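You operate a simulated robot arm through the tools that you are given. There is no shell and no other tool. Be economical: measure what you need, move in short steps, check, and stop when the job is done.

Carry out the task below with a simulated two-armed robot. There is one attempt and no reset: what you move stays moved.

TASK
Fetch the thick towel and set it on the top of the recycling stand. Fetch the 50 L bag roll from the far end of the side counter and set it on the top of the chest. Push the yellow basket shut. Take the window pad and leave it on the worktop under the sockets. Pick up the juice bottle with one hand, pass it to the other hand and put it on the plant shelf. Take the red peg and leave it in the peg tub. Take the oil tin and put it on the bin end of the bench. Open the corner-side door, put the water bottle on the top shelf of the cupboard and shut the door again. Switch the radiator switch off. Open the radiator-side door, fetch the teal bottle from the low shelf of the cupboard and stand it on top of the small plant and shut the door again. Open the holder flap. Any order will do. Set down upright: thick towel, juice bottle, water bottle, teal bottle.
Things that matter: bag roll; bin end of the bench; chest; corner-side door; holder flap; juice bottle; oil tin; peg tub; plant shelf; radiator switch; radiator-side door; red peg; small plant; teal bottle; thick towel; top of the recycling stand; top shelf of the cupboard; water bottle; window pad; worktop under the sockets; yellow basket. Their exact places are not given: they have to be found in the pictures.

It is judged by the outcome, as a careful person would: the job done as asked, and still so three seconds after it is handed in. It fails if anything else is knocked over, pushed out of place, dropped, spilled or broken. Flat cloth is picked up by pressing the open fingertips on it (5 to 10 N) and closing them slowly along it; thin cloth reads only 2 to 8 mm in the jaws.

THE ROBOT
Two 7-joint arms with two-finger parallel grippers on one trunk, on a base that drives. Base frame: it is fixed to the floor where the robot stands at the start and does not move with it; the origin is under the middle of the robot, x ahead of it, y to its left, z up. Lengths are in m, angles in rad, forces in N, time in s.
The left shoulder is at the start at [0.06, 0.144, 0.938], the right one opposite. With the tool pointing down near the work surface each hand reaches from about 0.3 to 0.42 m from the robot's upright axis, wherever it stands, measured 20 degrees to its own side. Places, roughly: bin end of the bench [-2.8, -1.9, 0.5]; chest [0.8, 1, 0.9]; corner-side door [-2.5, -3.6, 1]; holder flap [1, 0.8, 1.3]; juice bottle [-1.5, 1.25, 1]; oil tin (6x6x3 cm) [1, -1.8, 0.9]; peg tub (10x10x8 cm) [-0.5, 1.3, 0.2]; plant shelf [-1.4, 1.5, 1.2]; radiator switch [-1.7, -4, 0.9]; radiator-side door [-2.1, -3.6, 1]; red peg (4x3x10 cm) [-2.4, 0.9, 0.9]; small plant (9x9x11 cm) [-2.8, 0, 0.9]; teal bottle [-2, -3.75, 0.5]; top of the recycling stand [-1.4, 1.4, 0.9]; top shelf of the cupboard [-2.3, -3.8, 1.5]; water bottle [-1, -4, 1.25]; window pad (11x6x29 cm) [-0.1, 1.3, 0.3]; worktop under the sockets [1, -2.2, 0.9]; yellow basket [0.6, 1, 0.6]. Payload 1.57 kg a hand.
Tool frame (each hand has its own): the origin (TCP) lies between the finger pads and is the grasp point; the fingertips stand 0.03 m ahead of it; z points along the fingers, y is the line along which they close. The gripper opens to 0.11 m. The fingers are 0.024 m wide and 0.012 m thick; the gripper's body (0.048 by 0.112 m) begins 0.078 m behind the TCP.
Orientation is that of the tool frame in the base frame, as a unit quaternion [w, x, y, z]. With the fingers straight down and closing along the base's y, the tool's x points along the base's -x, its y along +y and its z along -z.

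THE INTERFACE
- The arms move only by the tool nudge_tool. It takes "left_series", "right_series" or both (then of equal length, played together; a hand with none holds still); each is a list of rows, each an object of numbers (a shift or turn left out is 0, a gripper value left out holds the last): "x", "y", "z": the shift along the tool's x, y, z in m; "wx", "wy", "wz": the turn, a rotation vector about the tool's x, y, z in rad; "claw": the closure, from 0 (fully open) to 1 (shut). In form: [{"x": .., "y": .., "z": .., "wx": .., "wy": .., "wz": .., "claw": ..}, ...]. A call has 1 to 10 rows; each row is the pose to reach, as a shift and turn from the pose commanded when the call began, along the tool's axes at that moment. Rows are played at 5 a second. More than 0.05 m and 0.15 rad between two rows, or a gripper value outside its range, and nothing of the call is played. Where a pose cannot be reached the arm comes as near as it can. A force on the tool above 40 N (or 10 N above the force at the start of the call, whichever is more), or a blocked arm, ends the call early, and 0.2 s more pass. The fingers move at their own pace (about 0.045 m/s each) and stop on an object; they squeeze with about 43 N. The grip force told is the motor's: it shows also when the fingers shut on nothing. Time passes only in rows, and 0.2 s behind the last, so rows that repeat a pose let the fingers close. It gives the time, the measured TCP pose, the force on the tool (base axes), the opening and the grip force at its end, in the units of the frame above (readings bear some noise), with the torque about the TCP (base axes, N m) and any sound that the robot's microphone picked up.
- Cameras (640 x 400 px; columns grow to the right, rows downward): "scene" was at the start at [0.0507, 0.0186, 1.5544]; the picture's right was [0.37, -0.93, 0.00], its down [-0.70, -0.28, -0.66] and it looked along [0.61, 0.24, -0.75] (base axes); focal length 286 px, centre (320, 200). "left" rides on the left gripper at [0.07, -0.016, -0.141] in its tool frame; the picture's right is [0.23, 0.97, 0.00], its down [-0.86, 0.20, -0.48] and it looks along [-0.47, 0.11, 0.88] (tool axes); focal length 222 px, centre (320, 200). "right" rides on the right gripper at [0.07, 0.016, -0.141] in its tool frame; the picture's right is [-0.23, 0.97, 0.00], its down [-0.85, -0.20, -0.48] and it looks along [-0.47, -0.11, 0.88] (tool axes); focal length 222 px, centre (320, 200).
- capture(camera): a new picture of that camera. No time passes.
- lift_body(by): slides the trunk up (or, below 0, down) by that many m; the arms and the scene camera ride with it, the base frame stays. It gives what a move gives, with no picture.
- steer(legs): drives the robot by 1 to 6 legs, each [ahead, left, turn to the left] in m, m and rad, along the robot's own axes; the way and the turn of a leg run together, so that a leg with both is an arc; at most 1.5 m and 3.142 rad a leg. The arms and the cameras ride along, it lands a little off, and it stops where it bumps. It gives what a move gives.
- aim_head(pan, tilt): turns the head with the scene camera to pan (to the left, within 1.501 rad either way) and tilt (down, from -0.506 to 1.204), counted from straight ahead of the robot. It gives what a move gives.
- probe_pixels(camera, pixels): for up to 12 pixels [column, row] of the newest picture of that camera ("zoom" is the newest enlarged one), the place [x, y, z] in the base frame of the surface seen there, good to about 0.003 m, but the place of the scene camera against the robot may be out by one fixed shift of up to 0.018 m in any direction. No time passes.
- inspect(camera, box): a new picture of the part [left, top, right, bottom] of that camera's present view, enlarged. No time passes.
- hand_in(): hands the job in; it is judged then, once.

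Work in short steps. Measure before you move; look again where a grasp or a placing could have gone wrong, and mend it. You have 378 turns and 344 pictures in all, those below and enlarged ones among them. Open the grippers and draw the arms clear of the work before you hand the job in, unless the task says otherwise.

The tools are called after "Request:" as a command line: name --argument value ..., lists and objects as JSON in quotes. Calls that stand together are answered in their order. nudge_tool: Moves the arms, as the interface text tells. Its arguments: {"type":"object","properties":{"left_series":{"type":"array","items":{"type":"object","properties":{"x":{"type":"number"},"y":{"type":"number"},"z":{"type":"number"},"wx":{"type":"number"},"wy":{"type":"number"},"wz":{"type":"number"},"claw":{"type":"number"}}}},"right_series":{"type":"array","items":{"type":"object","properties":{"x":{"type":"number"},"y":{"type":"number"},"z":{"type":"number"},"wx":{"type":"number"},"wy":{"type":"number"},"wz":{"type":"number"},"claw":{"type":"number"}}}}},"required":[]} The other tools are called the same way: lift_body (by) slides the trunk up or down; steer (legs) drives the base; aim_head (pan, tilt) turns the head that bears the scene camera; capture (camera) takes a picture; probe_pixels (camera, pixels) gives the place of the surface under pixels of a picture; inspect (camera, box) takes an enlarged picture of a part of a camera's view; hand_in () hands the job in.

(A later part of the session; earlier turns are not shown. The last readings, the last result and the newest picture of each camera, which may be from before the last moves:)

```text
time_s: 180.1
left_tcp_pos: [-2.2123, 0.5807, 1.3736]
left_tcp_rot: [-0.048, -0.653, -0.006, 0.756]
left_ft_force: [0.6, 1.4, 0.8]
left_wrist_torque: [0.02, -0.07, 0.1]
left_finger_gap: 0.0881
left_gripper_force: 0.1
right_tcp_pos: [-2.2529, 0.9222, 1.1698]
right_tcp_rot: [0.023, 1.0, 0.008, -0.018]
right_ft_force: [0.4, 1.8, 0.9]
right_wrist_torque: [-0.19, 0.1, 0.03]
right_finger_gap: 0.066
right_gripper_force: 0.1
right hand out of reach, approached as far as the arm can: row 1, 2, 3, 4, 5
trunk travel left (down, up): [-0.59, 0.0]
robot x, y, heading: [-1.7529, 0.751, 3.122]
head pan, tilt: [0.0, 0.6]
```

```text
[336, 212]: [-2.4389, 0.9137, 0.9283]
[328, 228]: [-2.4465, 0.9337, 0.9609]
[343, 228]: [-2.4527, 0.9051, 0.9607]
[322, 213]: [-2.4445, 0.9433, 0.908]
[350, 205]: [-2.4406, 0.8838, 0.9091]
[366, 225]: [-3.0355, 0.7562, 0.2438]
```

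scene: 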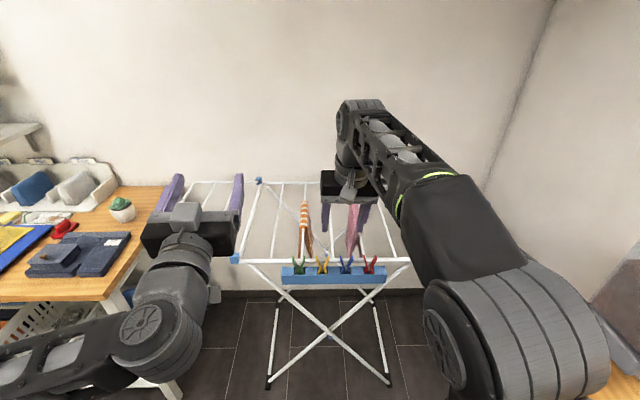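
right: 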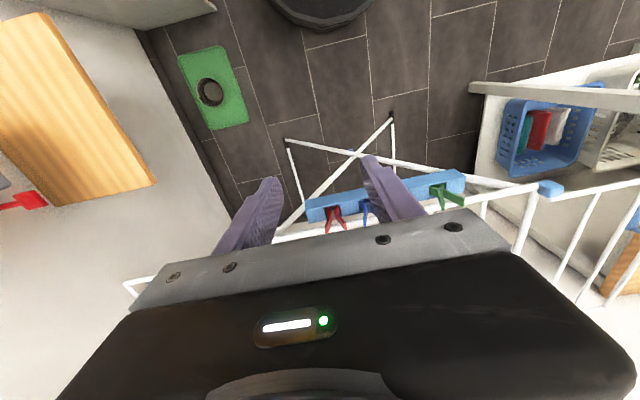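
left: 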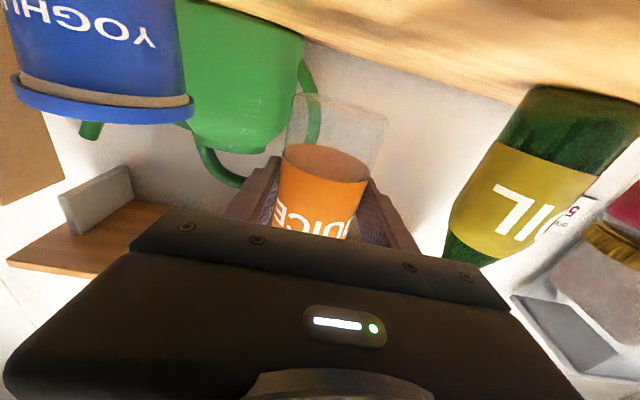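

Peg centre ≈ (−2.445, 0.918), tops z 0.961, tray top 0.909. I drive 0.22 m nearer and set the hand above it.

Request:
steer --legs '[[0.22, 0, 0]]'

Request:
nudge_tool --right_series '[{"wx": 0.02, "wy": 0.03, "claw": 0.45}, {"wx": 0.02, "wy": 0.03}]'

Request:
capture --camera "right"

```text
time_s: 181.8
left_tcp_pos: [-2.4333, 0.577, 1.3704]
left_tcp_rot: [-0.046, -0.655, -0.008, 0.754]
left_ft_force: [-0.8, 0.1, -0.5]
left_wrist_torque: [-0.01, 0.04, 0.0]
left_finger_gap: 0.0881
left_gripper_force: 0.0
right_tcp_pos: [-2.4738, 0.9192, 1.1685]
right_tcp_rot: [0.019, 1.0, 0.009, -0.016]
right_ft_force: [0.6, 0.2, -1.2]
right_wrist_torque: [0.0, -0.03, 0.02]
right_finger_gap: 0.0659
right_gripper_force: 0.1
trunk travel left (down, up): [-0.59, 0.0]
robot x, y, heading: [-1.9665, 0.7544, 3.125]
head pan, tilt: [0.0, 0.6]
```

```text
time_s: 182.4
left_tcp_pos: [-2.4312, 0.5781, 1.3722]
left_tcp_rot: [-0.047, -0.655, -0.008, 0.754]
left_ft_force: [0.2, 0.1, -0.5]
left_wrist_torque: [-0.02, 0.01, 0.03]
left_finger_gap: 0.0877
left_gripper_force: 0.1
right_tcp_pos: [-2.4717, 0.9195, 1.1705]
right_tcp_rot: [0.009, 1.0, 0.008, -0.002]
right_ft_force: [0.1, 0.4, -0.7]
right_wrist_torque: [-0.03, 0.02, 0.04]
right_finger_gap: 0.0602
right_gripper_force: 0.1
trunk travel left (down, up): [-0.59, 0.0]
robot x, y, heading: [-1.971, 0.7607, 3.131]
head pan, tilt: [0.0, 0.6]
```

```text
228 pictures are left
```

right: 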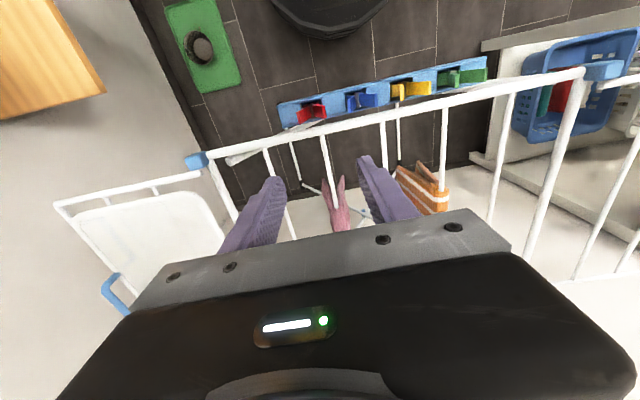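

I re-probe the red peg tops from above.

Request:
inspect --camera "right" --box '[260, 70, 420, 170]'

Request:
probe_pixels --camera "zoom" --pixels '[[170, 180], [250, 155], [205, 165], [300, 190], [330, 235], [360, 160]]'

```text
4.00 times, centred on (340, 120) of right
```

zoom: 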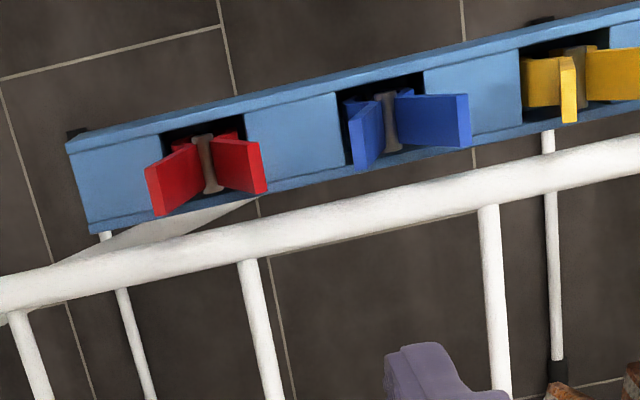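

```text
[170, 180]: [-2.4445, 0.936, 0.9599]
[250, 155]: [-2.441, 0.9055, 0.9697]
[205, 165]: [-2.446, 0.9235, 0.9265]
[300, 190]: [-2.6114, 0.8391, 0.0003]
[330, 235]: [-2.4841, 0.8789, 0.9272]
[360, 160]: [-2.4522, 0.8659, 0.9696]
```

I descend over the peg (fingers either side along y), and close.

Request:
nudge_tool --right_series '[{"x": 0.029, "y": -0.0025, "z": 0.03}, {"x": 0.029, "y": -0.0025, "z": 0.07}, {"x": 0.029, "y": -0.0025, "z": 0.11}, {"x": 0.029, "y": -0.0025, "z": 0.15}, {"x": 0.029, "y": -0.0025, "z": 0.18}, {"x": 0.029, "y": -0.0025, "z": 0.18}]'

Request:
inspect --camera "right" --box '[220, 40, 460, 240]'

```text
time_s: 183.8
left_tcp_pos: [-2.43, 0.5783, 1.3712]
left_tcp_rot: [-0.047, -0.655, -0.009, 0.754]
left_ft_force: [-0.1, -0.1, 0.7]
left_wrist_torque: [-0.03, 0.02, 0.0]
left_finger_gap: 0.0878
left_gripper_force: 0.0
right_tcp_pos: [-2.4436, 0.9189, 0.9916]
right_tcp_rot: [0.01, 1.0, 0.009, -0.002]
right_ft_force: [-0.7, -0.1, 0.0]
right_wrist_torque: [-0.01, -0.02, -0.01]
right_finger_gap: 0.0604
right_gripper_force: 0.0
trunk travel left (down, up): [-0.59, 0.0]
robot x, y, heading: [-1.9671, 0.7605, 3.125]
head pan, tilt: [0.0, 0.6]
```

```text
2.00 times, centred on (340, 140) of right
```

zoom: 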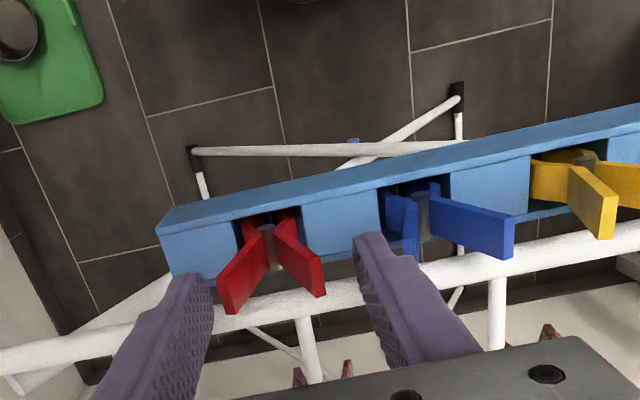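

Peg is between the fingers. I lower 4.5 cm, close, and lift.

Request:
nudge_tool --right_series '[{"y": -0.003, "z": 0.025}, {"y": -0.003, "z": 0.045}, {"y": -0.003, "z": 0.045, "claw": 1}, {"y": -0.003, "z": 0.045}, {"y": -0.003, "z": 0.045}, {"y": -0.003, "z": 0.045}]'

Request:
nudge_tool --right_series '[{"z": -0.04}, {"z": -0.08}, {"z": -0.12}, {"z": -0.16}, {"z": -0.2}]'

Request:
capture --camera "right"

```text
time_s: 185.2
left_tcp_pos: [-2.4311, 0.5767, 1.3722]
left_tcp_rot: [-0.047, -0.655, -0.009, 0.755]
left_ft_force: [-0.3, 0.2, -0.5]
left_wrist_torque: [-0.01, 0.0, -0.01]
left_finger_gap: 0.0881
left_gripper_force: 0.0
right_tcp_pos: [-2.4426, 0.9193, 0.9468]
right_tcp_rot: [0.01, 1.0, 0.01, -0.003]
right_ft_force: [-0.4, -3.6, 7.1]
right_wrist_torque: [-0.07, 0.03, -0.06]
right_finger_gap: 0.031
right_gripper_force: 16.1
trunk travel left (down, up): [-0.59, 0.0]
robot x, y, heading: [-1.968, 0.7542, 3.129]
head pan, tilt: [0.0, 0.6]
```

```text
time_s: 186.4
left_tcp_pos: [-2.431, 0.5775, 1.3709]
left_tcp_rot: [-0.047, -0.655, -0.009, 0.754]
left_ft_force: [-0.7, 0.0, 0.4]
left_wrist_torque: [-0.02, -0.02, 0.01]
left_finger_gap: 0.0881
left_gripper_force: 0.0
right_tcp_pos: [-2.4418, 0.9268, 1.1471]
right_tcp_rot: [0.01, 1.0, 0.009, -0.002]
right_ft_force: [0.6, -0.1, 0.6]
right_wrist_torque: [0.0, -0.01, 0.0]
right_finger_gap: 0.0001
right_gripper_force: 16.1
trunk travel left (down, up): [-0.59, 0.0]
robot x, y, heading: [-1.9702, 0.7548, 3.124]
head pan, tilt: [0.0, 0.6]
```

```text
225 pictures are left
```

right: 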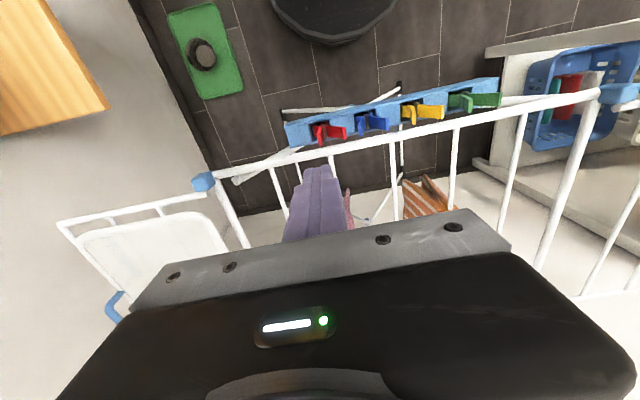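

The peg slipped out of the V-grip and fell back in its slot. I look closely at it.

Request:
inspect --camera "right" --box '[270, 70, 430, 170]'

Request:
probe_pixels --camera "zoom" --pixels '[[195, 265], [285, 235], [235, 240], [200, 225], [265, 210], [180, 250], [300, 255], [240, 300], [330, 270], [130, 240]]'

Request:
inspect --camera "scene" --box '[260, 300, 480, 400]'

```text
4.00 times, centred on (350, 120) of right
```

zoom: 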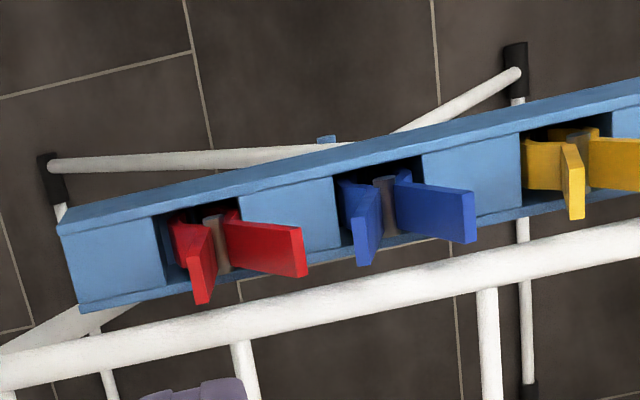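

```text
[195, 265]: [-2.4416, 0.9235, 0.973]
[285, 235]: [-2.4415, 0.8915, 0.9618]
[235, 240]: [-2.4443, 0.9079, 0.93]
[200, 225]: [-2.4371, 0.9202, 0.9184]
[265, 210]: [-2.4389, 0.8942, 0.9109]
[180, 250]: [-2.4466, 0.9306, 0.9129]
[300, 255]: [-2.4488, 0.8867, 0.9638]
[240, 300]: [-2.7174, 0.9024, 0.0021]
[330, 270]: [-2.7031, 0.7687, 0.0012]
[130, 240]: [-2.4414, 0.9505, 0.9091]
```

```text
2.91 times, centred on (370, 350) of scene
```

zoom: 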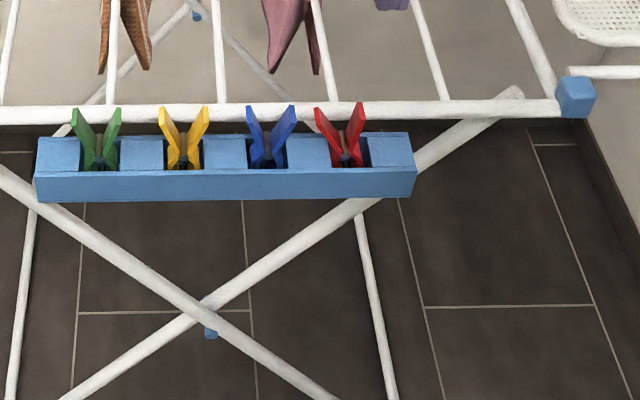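

The peg now sits slightly toward blue. I'll grip it across its flat depth (along x) instead: rotate the wrist 90° with a narrow opening.

Request:
nudge_tool --right_series '[{"wz": -0.15, "claw": 0.62}, {"wz": -0.3}, {"wz": -0.45}, {"wz": -0.6}, {"wz": -0.75}, {"wz": -0.9}, {"wz": -1.05}, {"wz": -1.2}, {"wz": -1.35, "y": 0.01}, {"wz": -1.5, "y": 0.019}]'

Request:
nudge_tool --right_series '[{"wz": -0.08, "z": 0.04}, {"wz": -0.08, "z": 0.08}]'

Request:
inspect --camera "right" --box '[220, 40, 460, 240]'

```text
time_s: 188.6
left_tcp_pos: [-2.4305, 0.5776, 1.372]
left_tcp_rot: [-0.047, -0.655, -0.008, 0.754]
left_ft_force: [-0.3, -0.1, 0.5]
left_wrist_torque: [0.0, 0.03, -0.04]
left_finger_gap: 0.088
left_gripper_force: 0.0
right_tcp_pos: [-2.4428, 0.9064, 1.1464]
right_tcp_rot: [0.007, 0.725, 0.689, -0.008]
right_ft_force: [0.1, 0.2, 0.2]
right_wrist_torque: [0.03, 0.02, 0.0]
right_finger_gap: 0.042
right_gripper_force: 0.0
trunk travel left (down, up): [-0.59, 0.0]
robot x, y, heading: [-1.9672, 0.7562, 3.125]
head pan, tilt: [0.0, 0.6]
```

```text
time_s: 189.2
left_tcp_pos: [-2.4313, 0.5784, 1.3722]
left_tcp_rot: [-0.046, -0.654, -0.007, 0.755]
left_ft_force: [-0.6, 0.1, 0.3]
left_wrist_torque: [-0.01, -0.03, -0.04]
left_finger_gap: 0.088
left_gripper_force: 0.1
right_tcp_pos: [-2.4451, 0.9058, 1.0663]
right_tcp_rot: [0.006, 0.697, 0.717, -0.008]
right_ft_force: [-0.7, -0.1, -0.2]
right_wrist_torque: [-0.02, 0.0, 0.0]
right_finger_gap: 0.0418
right_gripper_force: 0.2
trunk travel left (down, up): [-0.59, 0.0]
robot x, y, heading: [-1.9662, 0.7541, 3.126]
head pan, tilt: [0.0, 0.6]
```

```text
2.00 times, centred on (340, 140) of right
```

zoom: 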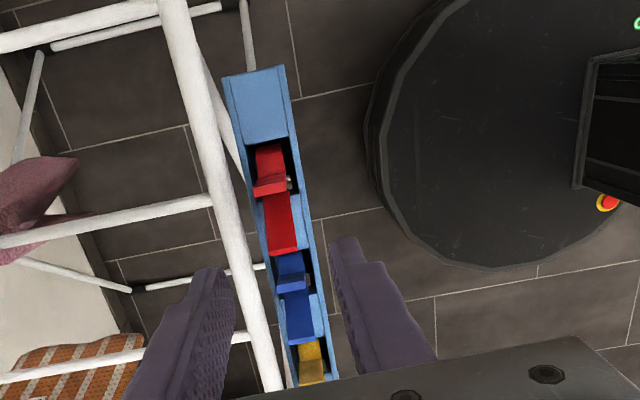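

I probe the peg's edges and the rack bar in this view.

Request:
probe_pixels --camera "zoom" --pixels '[[258, 188], [287, 186], [272, 186], [272, 248], [296, 248], [284, 220], [215, 150], [235, 230], [222, 230], [288, 165]]'

```text
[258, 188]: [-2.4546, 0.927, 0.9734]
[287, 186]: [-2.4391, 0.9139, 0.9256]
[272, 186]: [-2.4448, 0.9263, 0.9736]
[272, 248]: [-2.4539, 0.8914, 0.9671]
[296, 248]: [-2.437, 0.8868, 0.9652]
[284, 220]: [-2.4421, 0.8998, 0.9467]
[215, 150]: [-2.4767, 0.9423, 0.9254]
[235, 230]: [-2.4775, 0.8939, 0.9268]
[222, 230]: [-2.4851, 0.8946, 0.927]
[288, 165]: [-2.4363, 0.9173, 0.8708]
```

Peg centre (−2.4455, 0.908), 18 mm thick; bar front at −2.475. I narrow the opening to ~32 mm, descend to TCP z≈0.95 and close.

Request:
nudge_tool --right_series '[{"y": 0.0028, "x": 0.002, "z": 0.03, "claw": 0.71}, {"y": 0.0028, "x": 0.002, "z": 0.06}, {"y": 0.0028, "x": 0.002, "z": 0.085}, {"y": 0.0028, "x": 0.002, "z": 0.105}, {"y": 0.0028, "x": 0.002, "z": 0.117}, {"y": 0.0028, "x": 0.002, "z": 0.117, "claw": 1}, {"y": 0.0028, "x": 0.002, "z": 0.117}, {"y": 0.0028, "x": 0.002, "z": 0.117}, {"y": 0.0028, "x": 0.002, "z": 0.117}]'

Request:
nudge_tool --right_series '[{"z": -0.03}, {"z": -0.07}, {"z": -0.11}, {"z": -0.15}]'

Request:
capture --camera "right"

```text
time_s: 190.6
left_tcp_pos: [-2.4302, 0.5789, 1.3717]
left_tcp_rot: [-0.047, -0.654, -0.009, 0.755]
left_ft_force: [0.0, 0.3, 0.1]
left_wrist_torque: [-0.03, -0.04, -0.03]
left_finger_gap: 0.0879
left_gripper_force: 0.1
right_tcp_pos: [-2.4444, 0.905, 0.9541]
right_tcp_rot: [0.0, 0.697, 0.717, -0.014]
right_ft_force: [7.2, 1.8, 26.6]
right_wrist_torque: [0.39, -0.61, -0.23]
right_finger_gap: 0.0217
right_gripper_force: 15.7
trunk travel left (down, up): [-0.59, 0.0]
robot x, y, heading: [-1.9691, 0.7572, 3.124]
head pan, tilt: [0.0, 0.6]
stopped in row 7 (right hand): the force on the tool passed its limit (the readings are from after the stop); the commanded pose is now the measured one
```

```text
time_s: 191.6
left_tcp_pos: [-2.4318, 0.5771, 1.3708]
left_tcp_rot: [-0.046, -0.654, -0.008, 0.755]
left_ft_force: [0.1, -0.1, 0.3]
left_wrist_torque: [0.0, 0.01, 0.04]
left_finger_gap: 0.0882
left_gripper_force: 0.0
right_tcp_pos: [-2.4426, 0.9085, 1.1027]
right_tcp_rot: [0.002, 0.697, 0.717, -0.013]
right_ft_force: [0.4, 0.1, 0.0]
right_wrist_torque: [-0.02, -0.02, -0.05]
right_finger_gap: 0.0157
right_gripper_force: 16.2
trunk travel left (down, up): [-0.59, 0.0]
robot x, y, heading: [-1.9704, 0.7577, 3.123]
head pan, tilt: [0.0, 0.6]
```

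```text
221 pictures are left
```

right: 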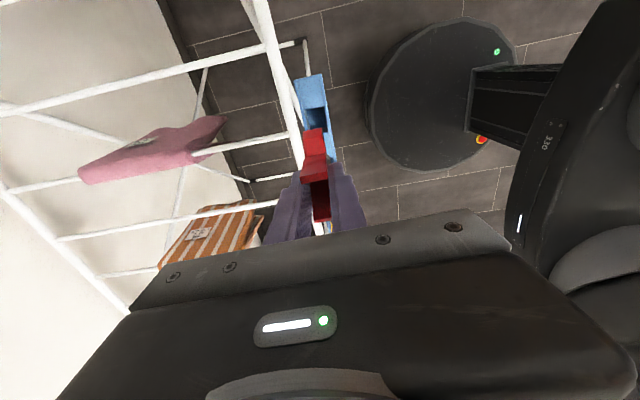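

The red peg is held. I probe the base disc extents for later clearances.

Request:
probe_pixels --camera "right" --pixels '[[372, 110], [400, 160], [430, 30], [480, 45], [450, 90], [345, 110]]'

Request:
nudge_tool --right_series '[{"z": -0.04}, {"z": -0.08, "y": 0.03}, {"z": -0.1, "y": 0.07}, {"z": -0.1, "y": 0.11}]'

```text
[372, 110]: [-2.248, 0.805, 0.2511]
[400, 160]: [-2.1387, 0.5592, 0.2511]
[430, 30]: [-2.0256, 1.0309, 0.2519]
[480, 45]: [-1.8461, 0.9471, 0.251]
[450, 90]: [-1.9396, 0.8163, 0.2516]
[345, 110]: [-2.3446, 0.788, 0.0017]
```

```text
time_s: 192.8
left_tcp_pos: [-2.4288, 0.5815, 1.3728]
left_tcp_rot: [-0.047, -0.655, -0.007, 0.754]
left_ft_force: [0.3, 1.2, 0.1]
left_wrist_torque: [0.02, -0.01, 0.05]
left_finger_gap: 0.0882
left_gripper_force: 0.0
right_tcp_pos: [-2.324, 0.8979, 1.1139]
right_tcp_rot: [0.066, 0.67, 0.732, 0.104]
right_ft_force: [0.4, 0.9, 0.7]
right_wrist_torque: [-0.09, 0.05, -0.01]
right_finger_gap: 0.0158
right_gripper_force: 15.7
right hand out of reach, approached as far as the arm can: row 2, 3, 4
trunk travel left (down, up): [-0.59, 0.0]
robot x, y, heading: [-1.9684, 0.7577, 3.122]
head pan, tilt: [0.0, 0.6]
stopped in row 4 (right hand): the arm was blocked; the commanded pose is now the measured one
```

Base radius is 0.28 m. I unwind the wrist (rotating back), still holding the peg.

Request:
nudge_tool --right_series '[{"wz": 0.15}, {"wz": 0.3}, {"wz": 0.45}, {"wz": 0.6}, {"wz": 0.75}, {"wz": 0.9}, {"wz": 1.05}, {"wz": 1.2}, {"wz": 1.35}, {"wz": 1.49}]'

Request:
capture --camera "right"

```text
time_s: 195.0
left_tcp_pos: [-2.4317, 0.5761, 1.3721]
left_tcp_rot: [-0.047, -0.655, -0.009, 0.754]
left_ft_force: [0.4, 0.4, 0.1]
left_wrist_torque: [0.01, -0.02, 0.01]
left_finger_gap: 0.0881
left_gripper_force: 0.0
right_tcp_pos: [-2.3241, 0.8934, 1.1135]
right_tcp_rot: [-0.022, 0.989, 0.082, 0.12]
right_ft_force: [0.4, 0.2, -0.4]
right_wrist_torque: [-0.03, 0.01, -0.04]
right_finger_gap: 0.0157
right_gripper_force: 16.0
trunk travel left (down, up): [-0.59, 0.0]
robot x, y, heading: [-1.9683, 0.7563, 3.126]
head pan, tilt: [0.0, 0.6]
```

```text
220 pictures are left
```

right: 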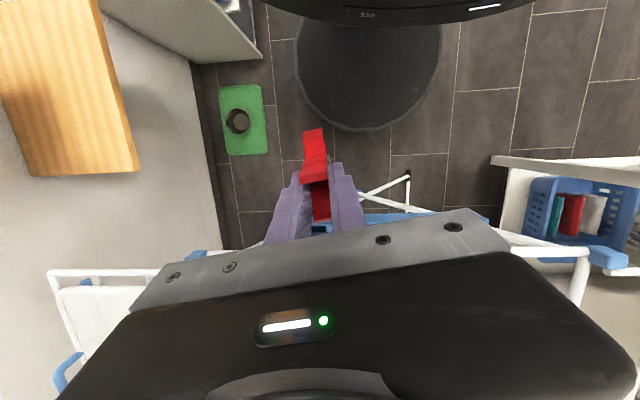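

I back away from the rack, turn to face +y, and drive to the clothes rack's low shelf.

Request:
steer --legs '[[-0.3, 0.33, 0], [0, 0, -1.565], [0, -1.05, 0], [0.28, 0, 0]]'

Request:
aim_head --pan -0.3 --tilt 0.9

Request:
capture --camera "scene"

```text
time_s: 208.0
left_tcp_pos: [-0.8319, 1.1799, 1.3715]
left_tcp_rot: [0.491, -0.476, 0.45, 0.574]
left_ft_force: [-0.8, 0.0, -0.8]
left_wrist_torque: [0.01, 0.0, -0.02]
left_finger_gap: 0.0881
left_gripper_force: 0.1
right_tcp_pos: [-0.5132, 1.0831, 1.1127]
right_tcp_rot: [0.069, 0.768, -0.629, 0.103]
right_ft_force: [0.4, -0.2, -0.9]
right_wrist_torque: [-0.01, -0.01, 0.0]
right_finger_gap: 0.0158
right_gripper_force: 16.1
trunk travel left (down, up): [-0.59, 0.0]
robot x, y, heading: [-0.6382, 0.7183, 1.586]
head pan, tilt: [0.0, 0.6]
```

```text
time_s: 208.8
left_tcp_pos: [-0.8334, 1.1787, 1.3703]
left_tcp_rot: [0.491, -0.477, 0.449, 0.574]
left_ft_force: [0.0, -0.5, -0.3]
left_wrist_torque: [0.02, 0.0, 0.01]
left_finger_gap: 0.088
left_gripper_force: 0.0
right_tcp_pos: [-0.513, 1.0819, 1.112]
right_tcp_rot: [0.068, 0.768, -0.628, 0.103]
right_ft_force: [0.5, 0.4, -0.6]
right_wrist_torque: [-0.02, 0.0, 0.0]
right_finger_gap: 0.0158
right_gripper_force: 15.6
trunk travel left (down, up): [-0.59, 0.0]
robot x, y, heading: [-0.6345, 0.7209, 1.582]
head pan, tilt: [-0.3, 0.901]
```

```text
219 pictures are left
```

scene: 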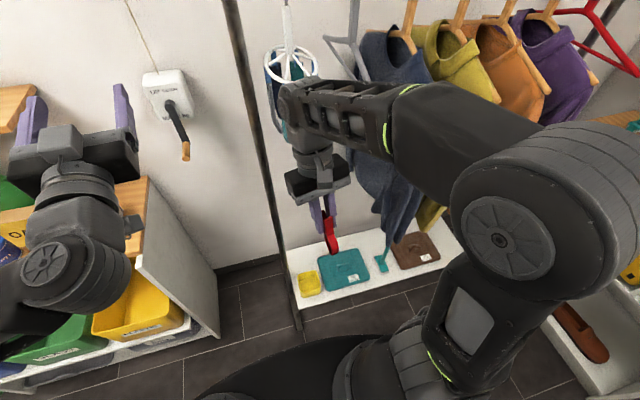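

I lower the trunk 0.5 m to reach the low shelf and look again.

Request:
lift_body --by -0.5

Request:
capture --camera "right"

Request:
capture --camera "scene"

```text
refused: -0.5 is not a number from -0.4 to 0.4
```

```text
218 pictures are left
```

right: 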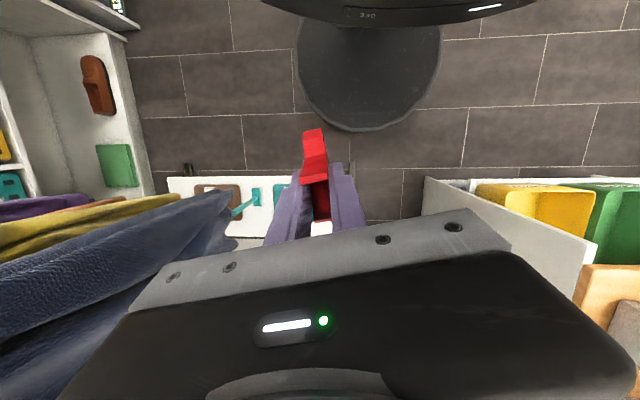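

```text
217 pictures are left
```

scene: 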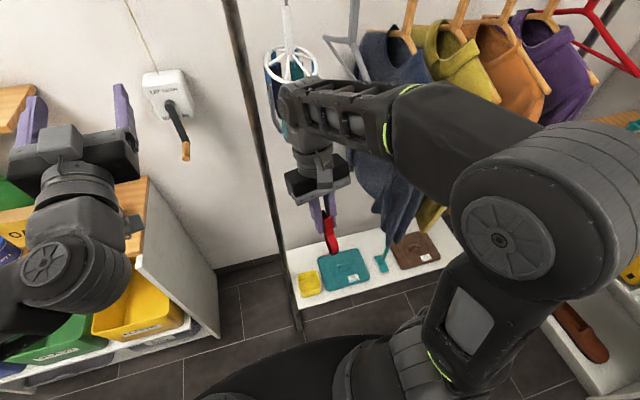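

I probe the garment's nearest point and the tub before lowering.

Request:
probe_pixels --camera "right" --pixels '[[228, 205], [215, 225], [180, 290], [322, 228], [200, 205]]'

Request:
probe_pixels --camera "scene" --pixels '[[310, 278], [310, 292], [300, 285], [322, 285], [300, 310], [345, 270], [381, 265], [420, 300], [290, 290], [250, 100]]'

```text
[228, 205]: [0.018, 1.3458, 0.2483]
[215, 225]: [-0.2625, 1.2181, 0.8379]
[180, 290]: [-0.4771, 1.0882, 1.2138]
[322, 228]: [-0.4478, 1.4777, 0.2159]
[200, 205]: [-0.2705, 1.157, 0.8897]
```

```text
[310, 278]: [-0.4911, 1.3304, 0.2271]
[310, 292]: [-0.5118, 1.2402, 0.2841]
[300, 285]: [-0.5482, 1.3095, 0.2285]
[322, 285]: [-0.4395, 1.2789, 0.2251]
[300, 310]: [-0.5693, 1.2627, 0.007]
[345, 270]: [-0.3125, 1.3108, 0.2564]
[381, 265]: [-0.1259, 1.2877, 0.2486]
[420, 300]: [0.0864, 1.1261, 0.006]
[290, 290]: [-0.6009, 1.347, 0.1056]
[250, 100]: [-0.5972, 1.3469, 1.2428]
```

Garment sleeve tip is at (−0.26, 1.17, 0.85), 25 cm right of the hand; lowering straight down is safe. I lower in two steps.

Request:
lift_body --by -0.4

Request:
lift_body --by -0.12

Request:
capture --camera "right"

Request:
capture --camera "scene"

```text
time_s: 212.6
left_tcp_pos: [-0.8329, 1.1776, 0.9722]
left_tcp_rot: [0.491, -0.476, 0.449, 0.574]
left_ft_force: [0.0, 0.5, 0.0]
left_wrist_torque: [0.02, -0.03, -0.02]
left_finger_gap: 0.0881
left_gripper_force: 0.2
right_tcp_pos: [-0.5132, 1.0818, 0.7134]
right_tcp_rot: [0.068, 0.768, -0.629, 0.103]
right_ft_force: [0.4, -0.2, 0.5]
right_wrist_torque: [-0.02, 0.0, -0.02]
right_finger_gap: 0.0158
right_gripper_force: 16.6
trunk travel left (down, up): [-0.19, 0.4]
robot x, y, heading: [-0.6372, 0.7183, 1.586]
head pan, tilt: [-0.3, 0.901]
```

```text
time_s: 214.1
left_tcp_pos: [-0.8323, 1.1777, 0.8516]
left_tcp_rot: [0.492, -0.476, 0.45, 0.574]
left_ft_force: [0.2, 0.3, -0.1]
left_wrist_torque: [-0.01, -0.02, -0.01]
left_finger_gap: 0.088
left_gripper_force: 0.0
right_tcp_pos: [-0.5124, 1.0823, 0.5924]
right_tcp_rot: [0.068, 0.768, -0.629, 0.102]
right_ft_force: [0.4, -0.8, -0.4]
right_wrist_torque: [0.01, 0.01, -0.02]
right_finger_gap: 0.0157
right_gripper_force: 16.1
trunk travel left (down, up): [-0.07, 0.52]
robot x, y, heading: [-0.6365, 0.7194, 1.585]
head pan, tilt: [-0.3, 0.901]
```

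```text
216 pictures are left
```

right: 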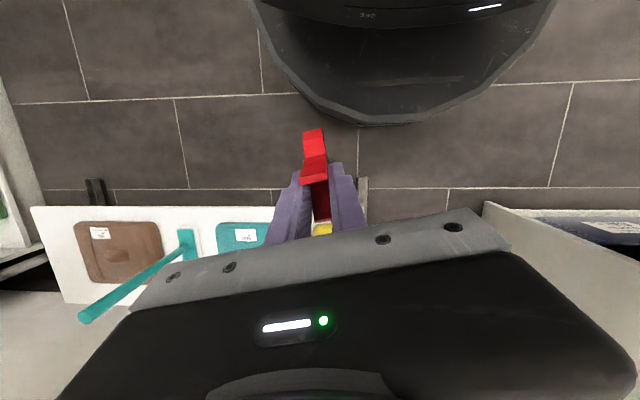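

```text
215 pictures are left
```

scene: 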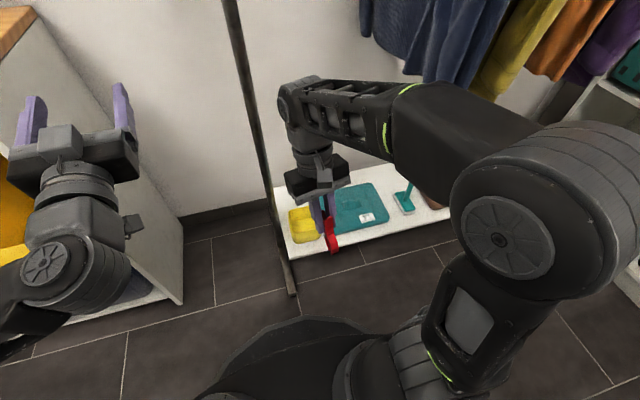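

I probe the tub's rim in the scene view.

Request:
inspect --camera "scene" --box '[260, 180, 380, 270]'

Request:
probe_pixels --camera "zoom" --pixels '[[175, 150], [235, 145], [180, 245], [205, 320], [300, 305], [225, 200], [160, 200], [270, 240], [240, 300]]'

Request:
probe_pixels --camera "right" --pixels '[[322, 230], [240, 235], [315, 150], [320, 195], [190, 240], [183, 232]]'

```text
4.44 times, centred on (320, 225) of scene
```

zoom: 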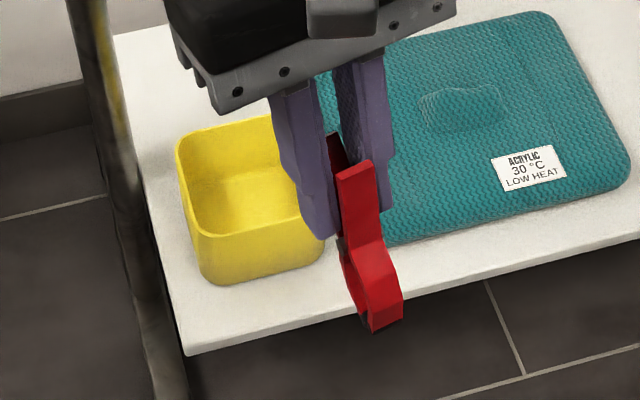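

```text
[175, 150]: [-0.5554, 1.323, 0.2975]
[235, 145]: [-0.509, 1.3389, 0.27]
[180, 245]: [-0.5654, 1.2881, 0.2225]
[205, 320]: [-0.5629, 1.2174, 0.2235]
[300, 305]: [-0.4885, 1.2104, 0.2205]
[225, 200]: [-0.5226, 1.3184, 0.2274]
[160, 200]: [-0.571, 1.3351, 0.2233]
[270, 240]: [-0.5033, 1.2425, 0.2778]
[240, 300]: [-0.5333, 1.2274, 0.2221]
```

```text
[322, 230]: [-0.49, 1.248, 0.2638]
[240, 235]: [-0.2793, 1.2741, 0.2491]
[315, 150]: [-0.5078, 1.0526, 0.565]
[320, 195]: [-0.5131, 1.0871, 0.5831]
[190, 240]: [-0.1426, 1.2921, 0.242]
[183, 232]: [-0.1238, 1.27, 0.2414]
```

Tub centre ≈ (−0.52, 1.285), rim z≈0.288. I drive 0.1 m closer and straighten the hand, then move over the tub.

Request:
steer --legs '[[0.1, 0, 0]]'

Request:
nudge_tool --right_series '[{"wy": -0.08}, {"wy": -0.16}, {"wy": -0.24}, {"wy": -0.27}]'

Request:
capture --camera "right"

```text
time_s: 215.3
left_tcp_pos: [-0.834, 1.2799, 0.8514]
left_tcp_rot: [0.492, -0.475, 0.45, 0.574]
left_ft_force: [0.2, 0.6, -0.9]
left_wrist_torque: [0.01, -0.01, 0.01]
left_finger_gap: 0.088
left_gripper_force: 0.1
right_tcp_pos: [-0.514, 1.185, 0.5943]
right_tcp_rot: [0.068, 0.768, -0.629, 0.103]
right_ft_force: [0.8, -0.7, -0.4]
right_wrist_torque: [-0.02, 0.01, -0.03]
right_finger_gap: 0.0159
right_gripper_force: 15.8
trunk travel left (down, up): [-0.07, 0.52]
robot x, y, heading: [-0.6416, 0.8219, 1.582]
head pan, tilt: [-0.3, 0.901]
```

```text
time_s: 216.3
left_tcp_pos: [-0.8348, 1.2814, 0.8506]
left_tcp_rot: [0.491, -0.476, 0.449, 0.575]
left_ft_force: [0.5, 0.2, -0.4]
left_wrist_torque: [-0.01, -0.02, -0.01]
left_finger_gap: 0.088
left_gripper_force: 0.1
right_tcp_pos: [-0.5157, 1.1838, 0.5923]
right_tcp_rot: [-0.016, 0.774, -0.633, -0.002]
right_ft_force: [0.4, 0.7, -0.7]
right_wrist_torque: [0.0, 0.01, -0.03]
right_finger_gap: 0.0159
right_gripper_force: 15.9
trunk travel left (down, up): [-0.07, 0.52]
robot x, y, heading: [-0.6384, 0.8254, 1.587]
head pan, tilt: [-0.3, 0.901]
```

```text
213 pictures are left
```

right: 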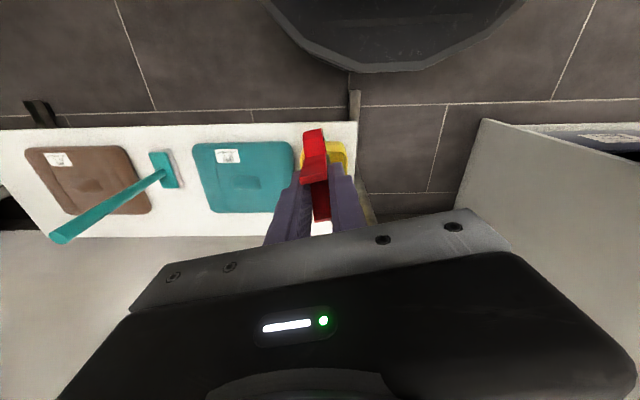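

The tub is just beyond the peg. I move forward 10 cm, then check.

Request:
nudge_tool --right_series '[{"x": -0.035, "y": -0.005}, {"x": -0.07, "y": -0.011}, {"x": -0.1, "y": -0.016}, {"x": -0.1, "y": -0.016, "z": 0.045}, {"x": -0.1, "y": -0.016, "z": 0.09}, {"x": -0.1, "y": -0.016, "z": 0.13}]'

Request:
capture --camera "right"

Request:
inspect --camera "scene" --box '[240, 180, 400, 300]'

```text
time_s: 217.7
left_tcp_pos: [-0.8333, 1.2794, 0.8513]
left_tcp_rot: [0.491, -0.477, 0.45, 0.574]
left_ft_force: [0.1, -0.3, -0.4]
left_wrist_torque: [0.0, 0.01, -0.01]
left_finger_gap: 0.0878
left_gripper_force: 0.1
right_tcp_pos: [-0.5177, 1.2879, 0.4655]
right_tcp_rot: [-0.017, 0.775, -0.632, -0.002]
right_ft_force: [-0.3, 0.1, -0.2]
right_wrist_torque: [0.0, 0.0, 0.01]
right_finger_gap: 0.0159
right_gripper_force: 16.3
trunk travel left (down, up): [-0.07, 0.52]
robot x, y, heading: [-0.6403, 0.8252, 1.585]
head pan, tilt: [-0.3, 0.901]
```

```text
212 pictures are left
```

right: 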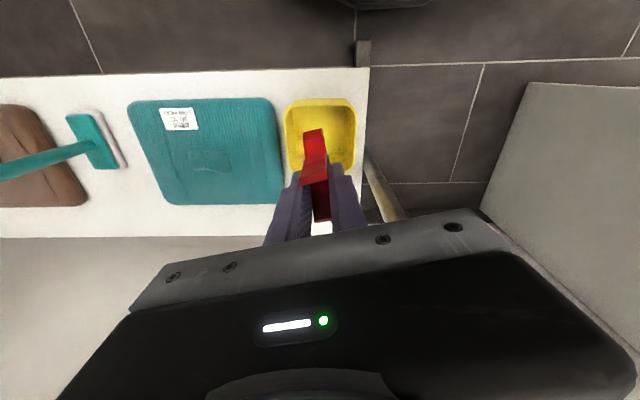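

```text
3.33 times, centred on (320, 240) of scene
```

zoom: 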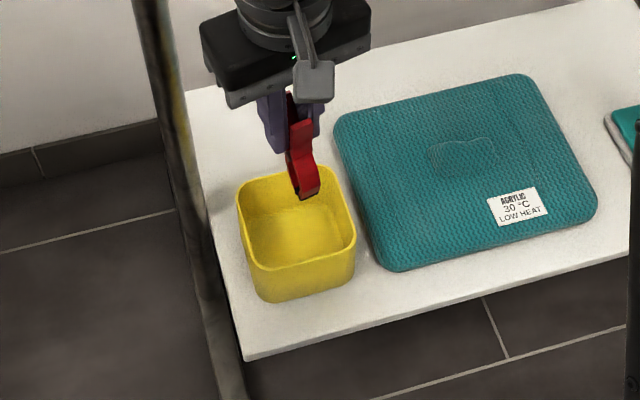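

I probe the tub rim from the hand camera to centre exactly.

Request:
probe_pixels --camera "right" --pixels '[[288, 115], [354, 115], [322, 101], [350, 160], [312, 140], [335, 120]]'

```text
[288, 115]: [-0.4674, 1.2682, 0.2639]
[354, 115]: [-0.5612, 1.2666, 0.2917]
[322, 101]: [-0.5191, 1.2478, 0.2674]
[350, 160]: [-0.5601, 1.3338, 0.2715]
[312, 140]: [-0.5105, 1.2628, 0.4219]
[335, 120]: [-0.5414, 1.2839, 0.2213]
```

Peg's lower end leans toward −y; I shift +2 cm, lower 13 cm and release.

Request:
nudge_tool --right_series '[{"x": -0.02, "z": 0.03}, {"x": -0.02, "z": 0.07}, {"x": -0.02, "z": 0.105}, {"x": -0.02, "z": 0.13}, {"x": -0.02, "z": 0.13, "claw": 0.7}, {"x": -0.02, "z": 0.13}, {"x": -0.02, "z": 0.13}, {"x": -0.02, "z": 0.09}, {"x": -0.02, "z": 0.05}, {"x": -0.02, "z": 0.0}]'

Request:
capture --camera "right"

```text
time_s: 219.9
left_tcp_pos: [-0.8339, 1.2809, 0.8514]
left_tcp_rot: [0.492, -0.476, 0.45, 0.574]
left_ft_force: [-0.2, 0.0, 0.0]
left_wrist_torque: [0.0, -0.01, 0.02]
left_finger_gap: 0.0882
left_gripper_force: 0.0
right_tcp_pos: [-0.5213, 1.3089, 0.4683]
right_tcp_rot: [-0.016, 0.775, -0.632, -0.001]
right_ft_force: [0.0, -0.3, -0.3]
right_wrist_torque: [0.0, -0.01, -0.01]
right_finger_gap: 0.0329
right_gripper_force: 0.0
trunk travel left (down, up): [-0.07, 0.52]
robot x, y, heading: [-0.6387, 0.8215, 1.587]
head pan, tilt: [-0.3, 0.901]
```

```text
210 pictures are left
```

right: 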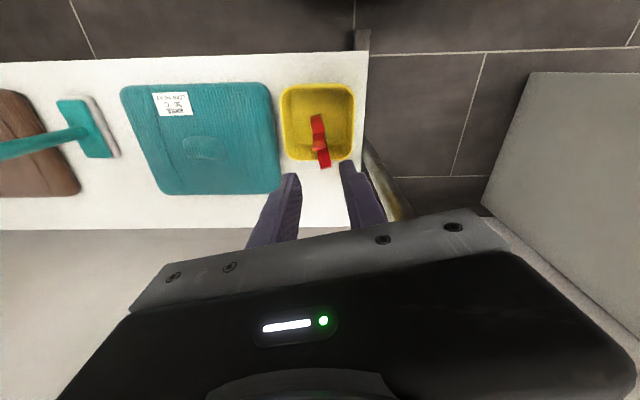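

The peg is in the tub. Next the window pad (teal squeegee standing at about x=−0.12). I back off and fold the left hand to the pointing-down pose at its side, and turn the right hand forward.

Request:
steer --legs '[[-0.3, 0, 0]]'

Request:
nudge_tool --left_series '[{"wy": 0.15, "z": -0.01, "y": 0.02}, {"wy": 0.3, "z": -0.03, "y": 0.04}, {"wy": 0.45, "z": -0.05, "y": 0.06}, {"wy": 0.6, "z": -0.07, "y": 0.08}, {"wy": 0.75, "z": -0.09, "y": 0.1}, {"wy": 0.9, "z": -0.11, "y": 0.12}, {"wy": 1.05, "z": -0.13, "y": 0.14}, {"wy": 1.2, "z": -0.15, "y": 0.16}, {"wy": 1.35, "z": -0.17, "y": 0.18}, {"wy": 1.49, "z": -0.18, "y": 0.2}]'

Request:
nudge_tool --right_series '[{"wy": -0.15}, {"wy": -0.3}, {"wy": -0.45}, {"wy": -0.6}, {"wy": -0.75}, {"wy": -0.9}, {"wy": -1.05}, {"wy": -1.2}, {"wy": -1.35}, {"wy": -1.5}]'

Request:
capture --camera "right"

Request:
capture --camera "scene"

```text
time_s: 221.9
left_tcp_pos: [-0.8296, 0.9841, 0.8504]
left_tcp_rot: [0.492, -0.475, 0.449, 0.574]
left_ft_force: [-0.1, -0.7, -0.4]
left_wrist_torque: [0.0, 0.01, -0.02]
left_finger_gap: 0.0882
left_gripper_force: 0.0
right_tcp_pos: [-0.5167, 1.0118, 0.4669]
right_tcp_rot: [-0.018, 0.774, -0.633, -0.001]
right_ft_force: [0.2, -0.3, 0.6]
right_wrist_torque: [-0.01, 0.01, -0.01]
right_finger_gap: 0.033
right_gripper_force: 0.0
trunk travel left (down, up): [-0.07, 0.52]
robot x, y, heading: [-0.6357, 0.5263, 1.582]
head pan, tilt: [-0.3, 0.901]
```

```text
time_s: 224.1
left_tcp_pos: [-0.9639, 0.8579, 0.7136]
left_tcp_rot: [-0.061, 0.742, -0.659, -0.107]
left_ft_force: [-0.5, -0.4, -0.4]
left_wrist_torque: [0.01, 0.01, 0.05]
left_finger_gap: 0.0877
left_gripper_force: 0.1
left hand out of reach, approached as far as the arm can: row 8, 9, 10
right_tcp_pos: [-0.5158, 1.0123, 0.4672]
right_tcp_rot: [-0.017, 0.774, -0.633, -0.002]
right_ft_force: [0.3, -0.6, 0.6]
right_wrist_torque: [0.03, 0.04, 0.01]
right_finger_gap: 0.033
right_gripper_force: 0.1
trunk travel left (down, up): [-0.07, 0.52]
robot x, y, heading: [-0.6315, 0.5228, 1.583]
head pan, tilt: [-0.3, 0.901]
```

```text
time_s: 226.3
left_tcp_pos: [-0.9651, 0.8583, 0.7125]
left_tcp_rot: [-0.061, 0.741, -0.661, -0.106]
left_ft_force: [0.1, -0.2, -0.2]
left_wrist_torque: [0.06, 0.04, -0.03]
left_finger_gap: 0.0877
left_gripper_force: 0.1
right_tcp_pos: [-0.5486, 1.037, 0.4474]
right_tcp_rot: [-0.349, 0.646, -0.552, -0.395]
right_ft_force: [-7.0, -0.5, 3.3]
right_wrist_torque: [-0.22, -0.34, -0.64]
right_finger_gap: 0.0331
right_gripper_force: 0.1
right hand out of reach, approached as far as the arm can: row 5, 6, 7, 8, 9, 10
trunk travel left (down, up): [-0.07, 0.52]
robot x, y, heading: [-0.6365, 0.5252, 1.589]
head pan, tilt: [-0.3, 0.901]
```

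```text
209 pictures are left
```

right: 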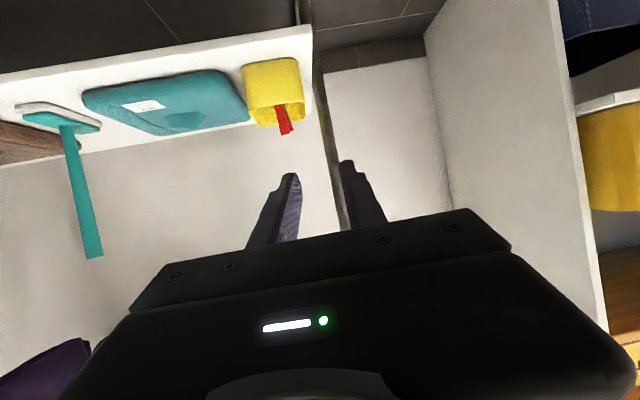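

```text
208 pictures are left
```

scene: 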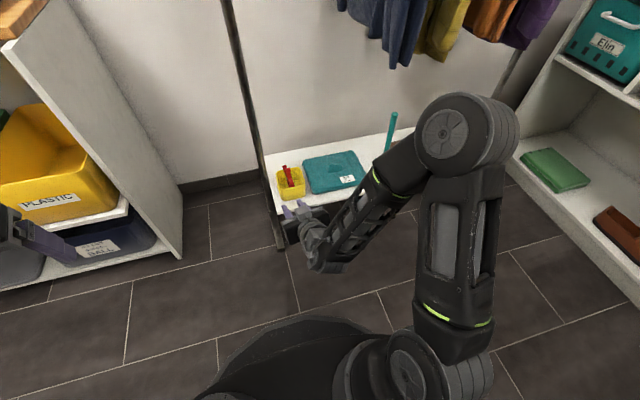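

The right hand points forward and ~26° down, enough for the upright handle. I relax slightly, then probe handle and garment bottoms.

Request:
nudge_tool --right_series '[{"wy": 0.03, "x": -0.02}, {"wy": 0.05, "x": -0.03}]'

Request:
probe_pixels --camera "scene" --pixels '[[393, 115], [389, 145], [400, 65], [370, 35], [430, 60], [350, 12], [500, 45]]'

Request:
probe_pixels --camera "right" --pixels '[[65, 120], [80, 180], [92, 250], [60, 110], [25, 112], [98, 128]]'

```text
time_s: 226.9
left_tcp_pos: [-0.966, 0.8568, 0.714]
left_tcp_rot: [-0.062, 0.742, -0.659, -0.107]
left_ft_force: [0.6, -0.9, 0.6]
left_wrist_torque: [-0.02, 0.0, 0.01]
left_finger_gap: 0.0878
left_gripper_force: 0.0
right_tcp_pos: [-0.5542, 1.0496, 0.4756]
right_tcp_rot: [-0.335, 0.657, -0.558, -0.38]
right_ft_force: [-0.5, 0.6, 0.0]
right_wrist_torque: [-0.02, -0.02, 0.03]
right_finger_gap: 0.033
right_gripper_force: 0.1
trunk travel left (down, up): [-0.07, 0.52]
robot x, y, heading: [-0.6352, 0.5267, 1.587]
head pan, tilt: [-0.3, 0.901]
```

```text
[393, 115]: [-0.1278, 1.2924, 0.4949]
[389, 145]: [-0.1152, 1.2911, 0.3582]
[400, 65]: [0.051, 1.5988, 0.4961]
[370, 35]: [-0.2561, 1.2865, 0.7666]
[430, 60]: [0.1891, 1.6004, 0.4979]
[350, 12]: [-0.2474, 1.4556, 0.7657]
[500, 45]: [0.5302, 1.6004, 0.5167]
```

```text
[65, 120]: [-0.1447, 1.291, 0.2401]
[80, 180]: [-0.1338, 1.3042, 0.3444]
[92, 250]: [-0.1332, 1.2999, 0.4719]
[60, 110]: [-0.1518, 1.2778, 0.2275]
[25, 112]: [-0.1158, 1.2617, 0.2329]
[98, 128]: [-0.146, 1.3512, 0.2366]
```

I probe the right elbow's position to be sure it stays off the garments.

Request:
probe_pixels --camera "scene" --pixels '[[445, 130], [495, 110], [430, 160], [390, 190], [450, 100]]'

Request:
aim_head --pan -0.5 --tilt 0.4

Request:
capture --camera "scene"

```text
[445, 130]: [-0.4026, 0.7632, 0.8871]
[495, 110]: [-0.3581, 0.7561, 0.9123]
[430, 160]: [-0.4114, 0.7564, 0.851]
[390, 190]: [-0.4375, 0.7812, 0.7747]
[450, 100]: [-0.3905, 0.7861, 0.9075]
```

```text
time_s: 227.8
left_tcp_pos: [-0.9641, 0.8569, 0.7132]
left_tcp_rot: [-0.061, 0.741, -0.66, -0.107]
left_ft_force: [0.1, 0.9, -0.1]
left_wrist_torque: [0.0, 0.02, 0.02]
left_finger_gap: 0.0877
left_gripper_force: 0.0
right_tcp_pos: [-0.5538, 1.0492, 0.4749]
right_tcp_rot: [-0.336, 0.657, -0.558, -0.38]
right_ft_force: [0.2, 0.0, 0.0]
right_wrist_torque: [0.01, 0.02, 0.0]
right_finger_gap: 0.0329
right_gripper_force: 0.2
trunk travel left (down, up): [-0.07, 0.52]
robot x, y, heading: [-0.6332, 0.5249, 1.58]
head pan, tilt: [-0.499, 0.4]
```

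```text
207 pictures are left
```

scene: 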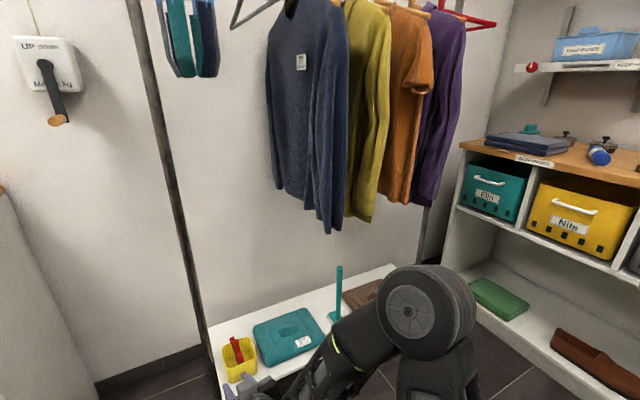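

Elbow will stay ~8 cm short of the garments if I drive in less and extend the arm. I drive right 0.42 and forward 0.16.

Request:
steer --legs '[[0, -0.42, 0], [0.16, 0, 0]]'

Request:
nudge_tool --right_series '[{"claw": 0.5}, {"claw": 0.5}]'

Request:
capture --camera "right"

Request:
capture --camera "scene"

```text
time_s: 231.5
left_tcp_pos: [-0.5443, 1.0232, 0.7134]
left_tcp_rot: [-0.061, 0.741, -0.66, -0.107]
left_ft_force: [-0.9, -0.4, -0.3]
left_wrist_torque: [-0.01, 0.0, 0.0]
left_finger_gap: 0.0881
left_gripper_force: 0.0
right_tcp_pos: [-0.1326, 1.216, 0.4758]
right_tcp_rot: [-0.336, 0.657, -0.558, -0.379]
right_ft_force: [0.9, -0.2, 1.2]
right_wrist_torque: [0.02, 0.0, 0.0]
right_finger_gap: 0.0332
right_gripper_force: 0.1
trunk travel left (down, up): [-0.07, 0.52]
robot x, y, heading: [-0.2134, 0.6945, 1.587]
head pan, tilt: [-0.499, 0.4]
```

```text
time_s: 232.1
left_tcp_pos: [-0.5455, 1.0236, 0.7141]
left_tcp_rot: [-0.061, 0.741, -0.66, -0.107]
left_ft_force: [0.6, 0.6, -0.3]
left_wrist_torque: [0.0, 0.01, -0.01]
left_finger_gap: 0.0881
left_gripper_force: 0.0
right_tcp_pos: [-0.1335, 1.2143, 0.4746]
right_tcp_rot: [-0.336, 0.656, -0.558, -0.38]
right_ft_force: [-0.9, 0.3, 1.4]
right_wrist_torque: [0.0, 0.01, 0.04]
right_finger_gap: 0.0548
right_gripper_force: 0.1
trunk travel left (down, up): [-0.07, 0.52]
robot x, y, heading: [-0.2156, 0.6925, 1.587]
head pan, tilt: [-0.499, 0.4]
```

```text
206 pictures are left
```

right: 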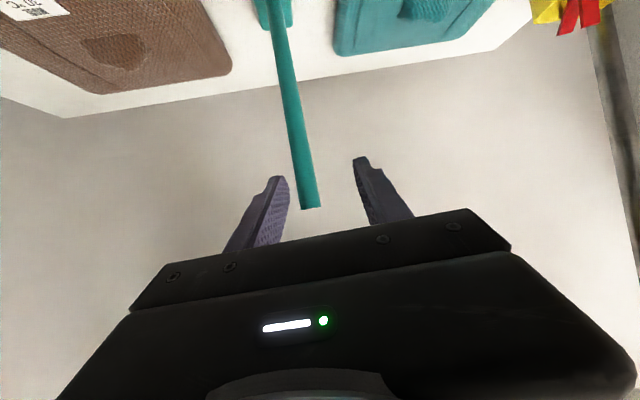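

```text
205 pictures are left
```

scene: 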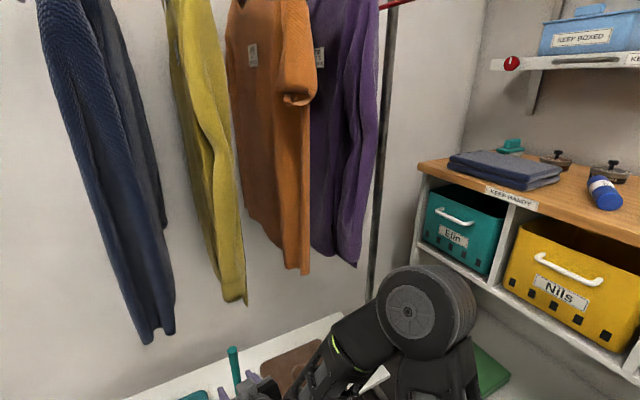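

The handle is between the fingers' line; I probe it.

Request:
probe_pixels --camera "right" --pixels '[[310, 203], [303, 170], [297, 130], [290, 90]]'

```text
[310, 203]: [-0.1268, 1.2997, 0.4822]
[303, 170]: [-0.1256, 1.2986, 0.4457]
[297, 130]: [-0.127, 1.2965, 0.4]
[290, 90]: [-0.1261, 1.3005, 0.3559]
```

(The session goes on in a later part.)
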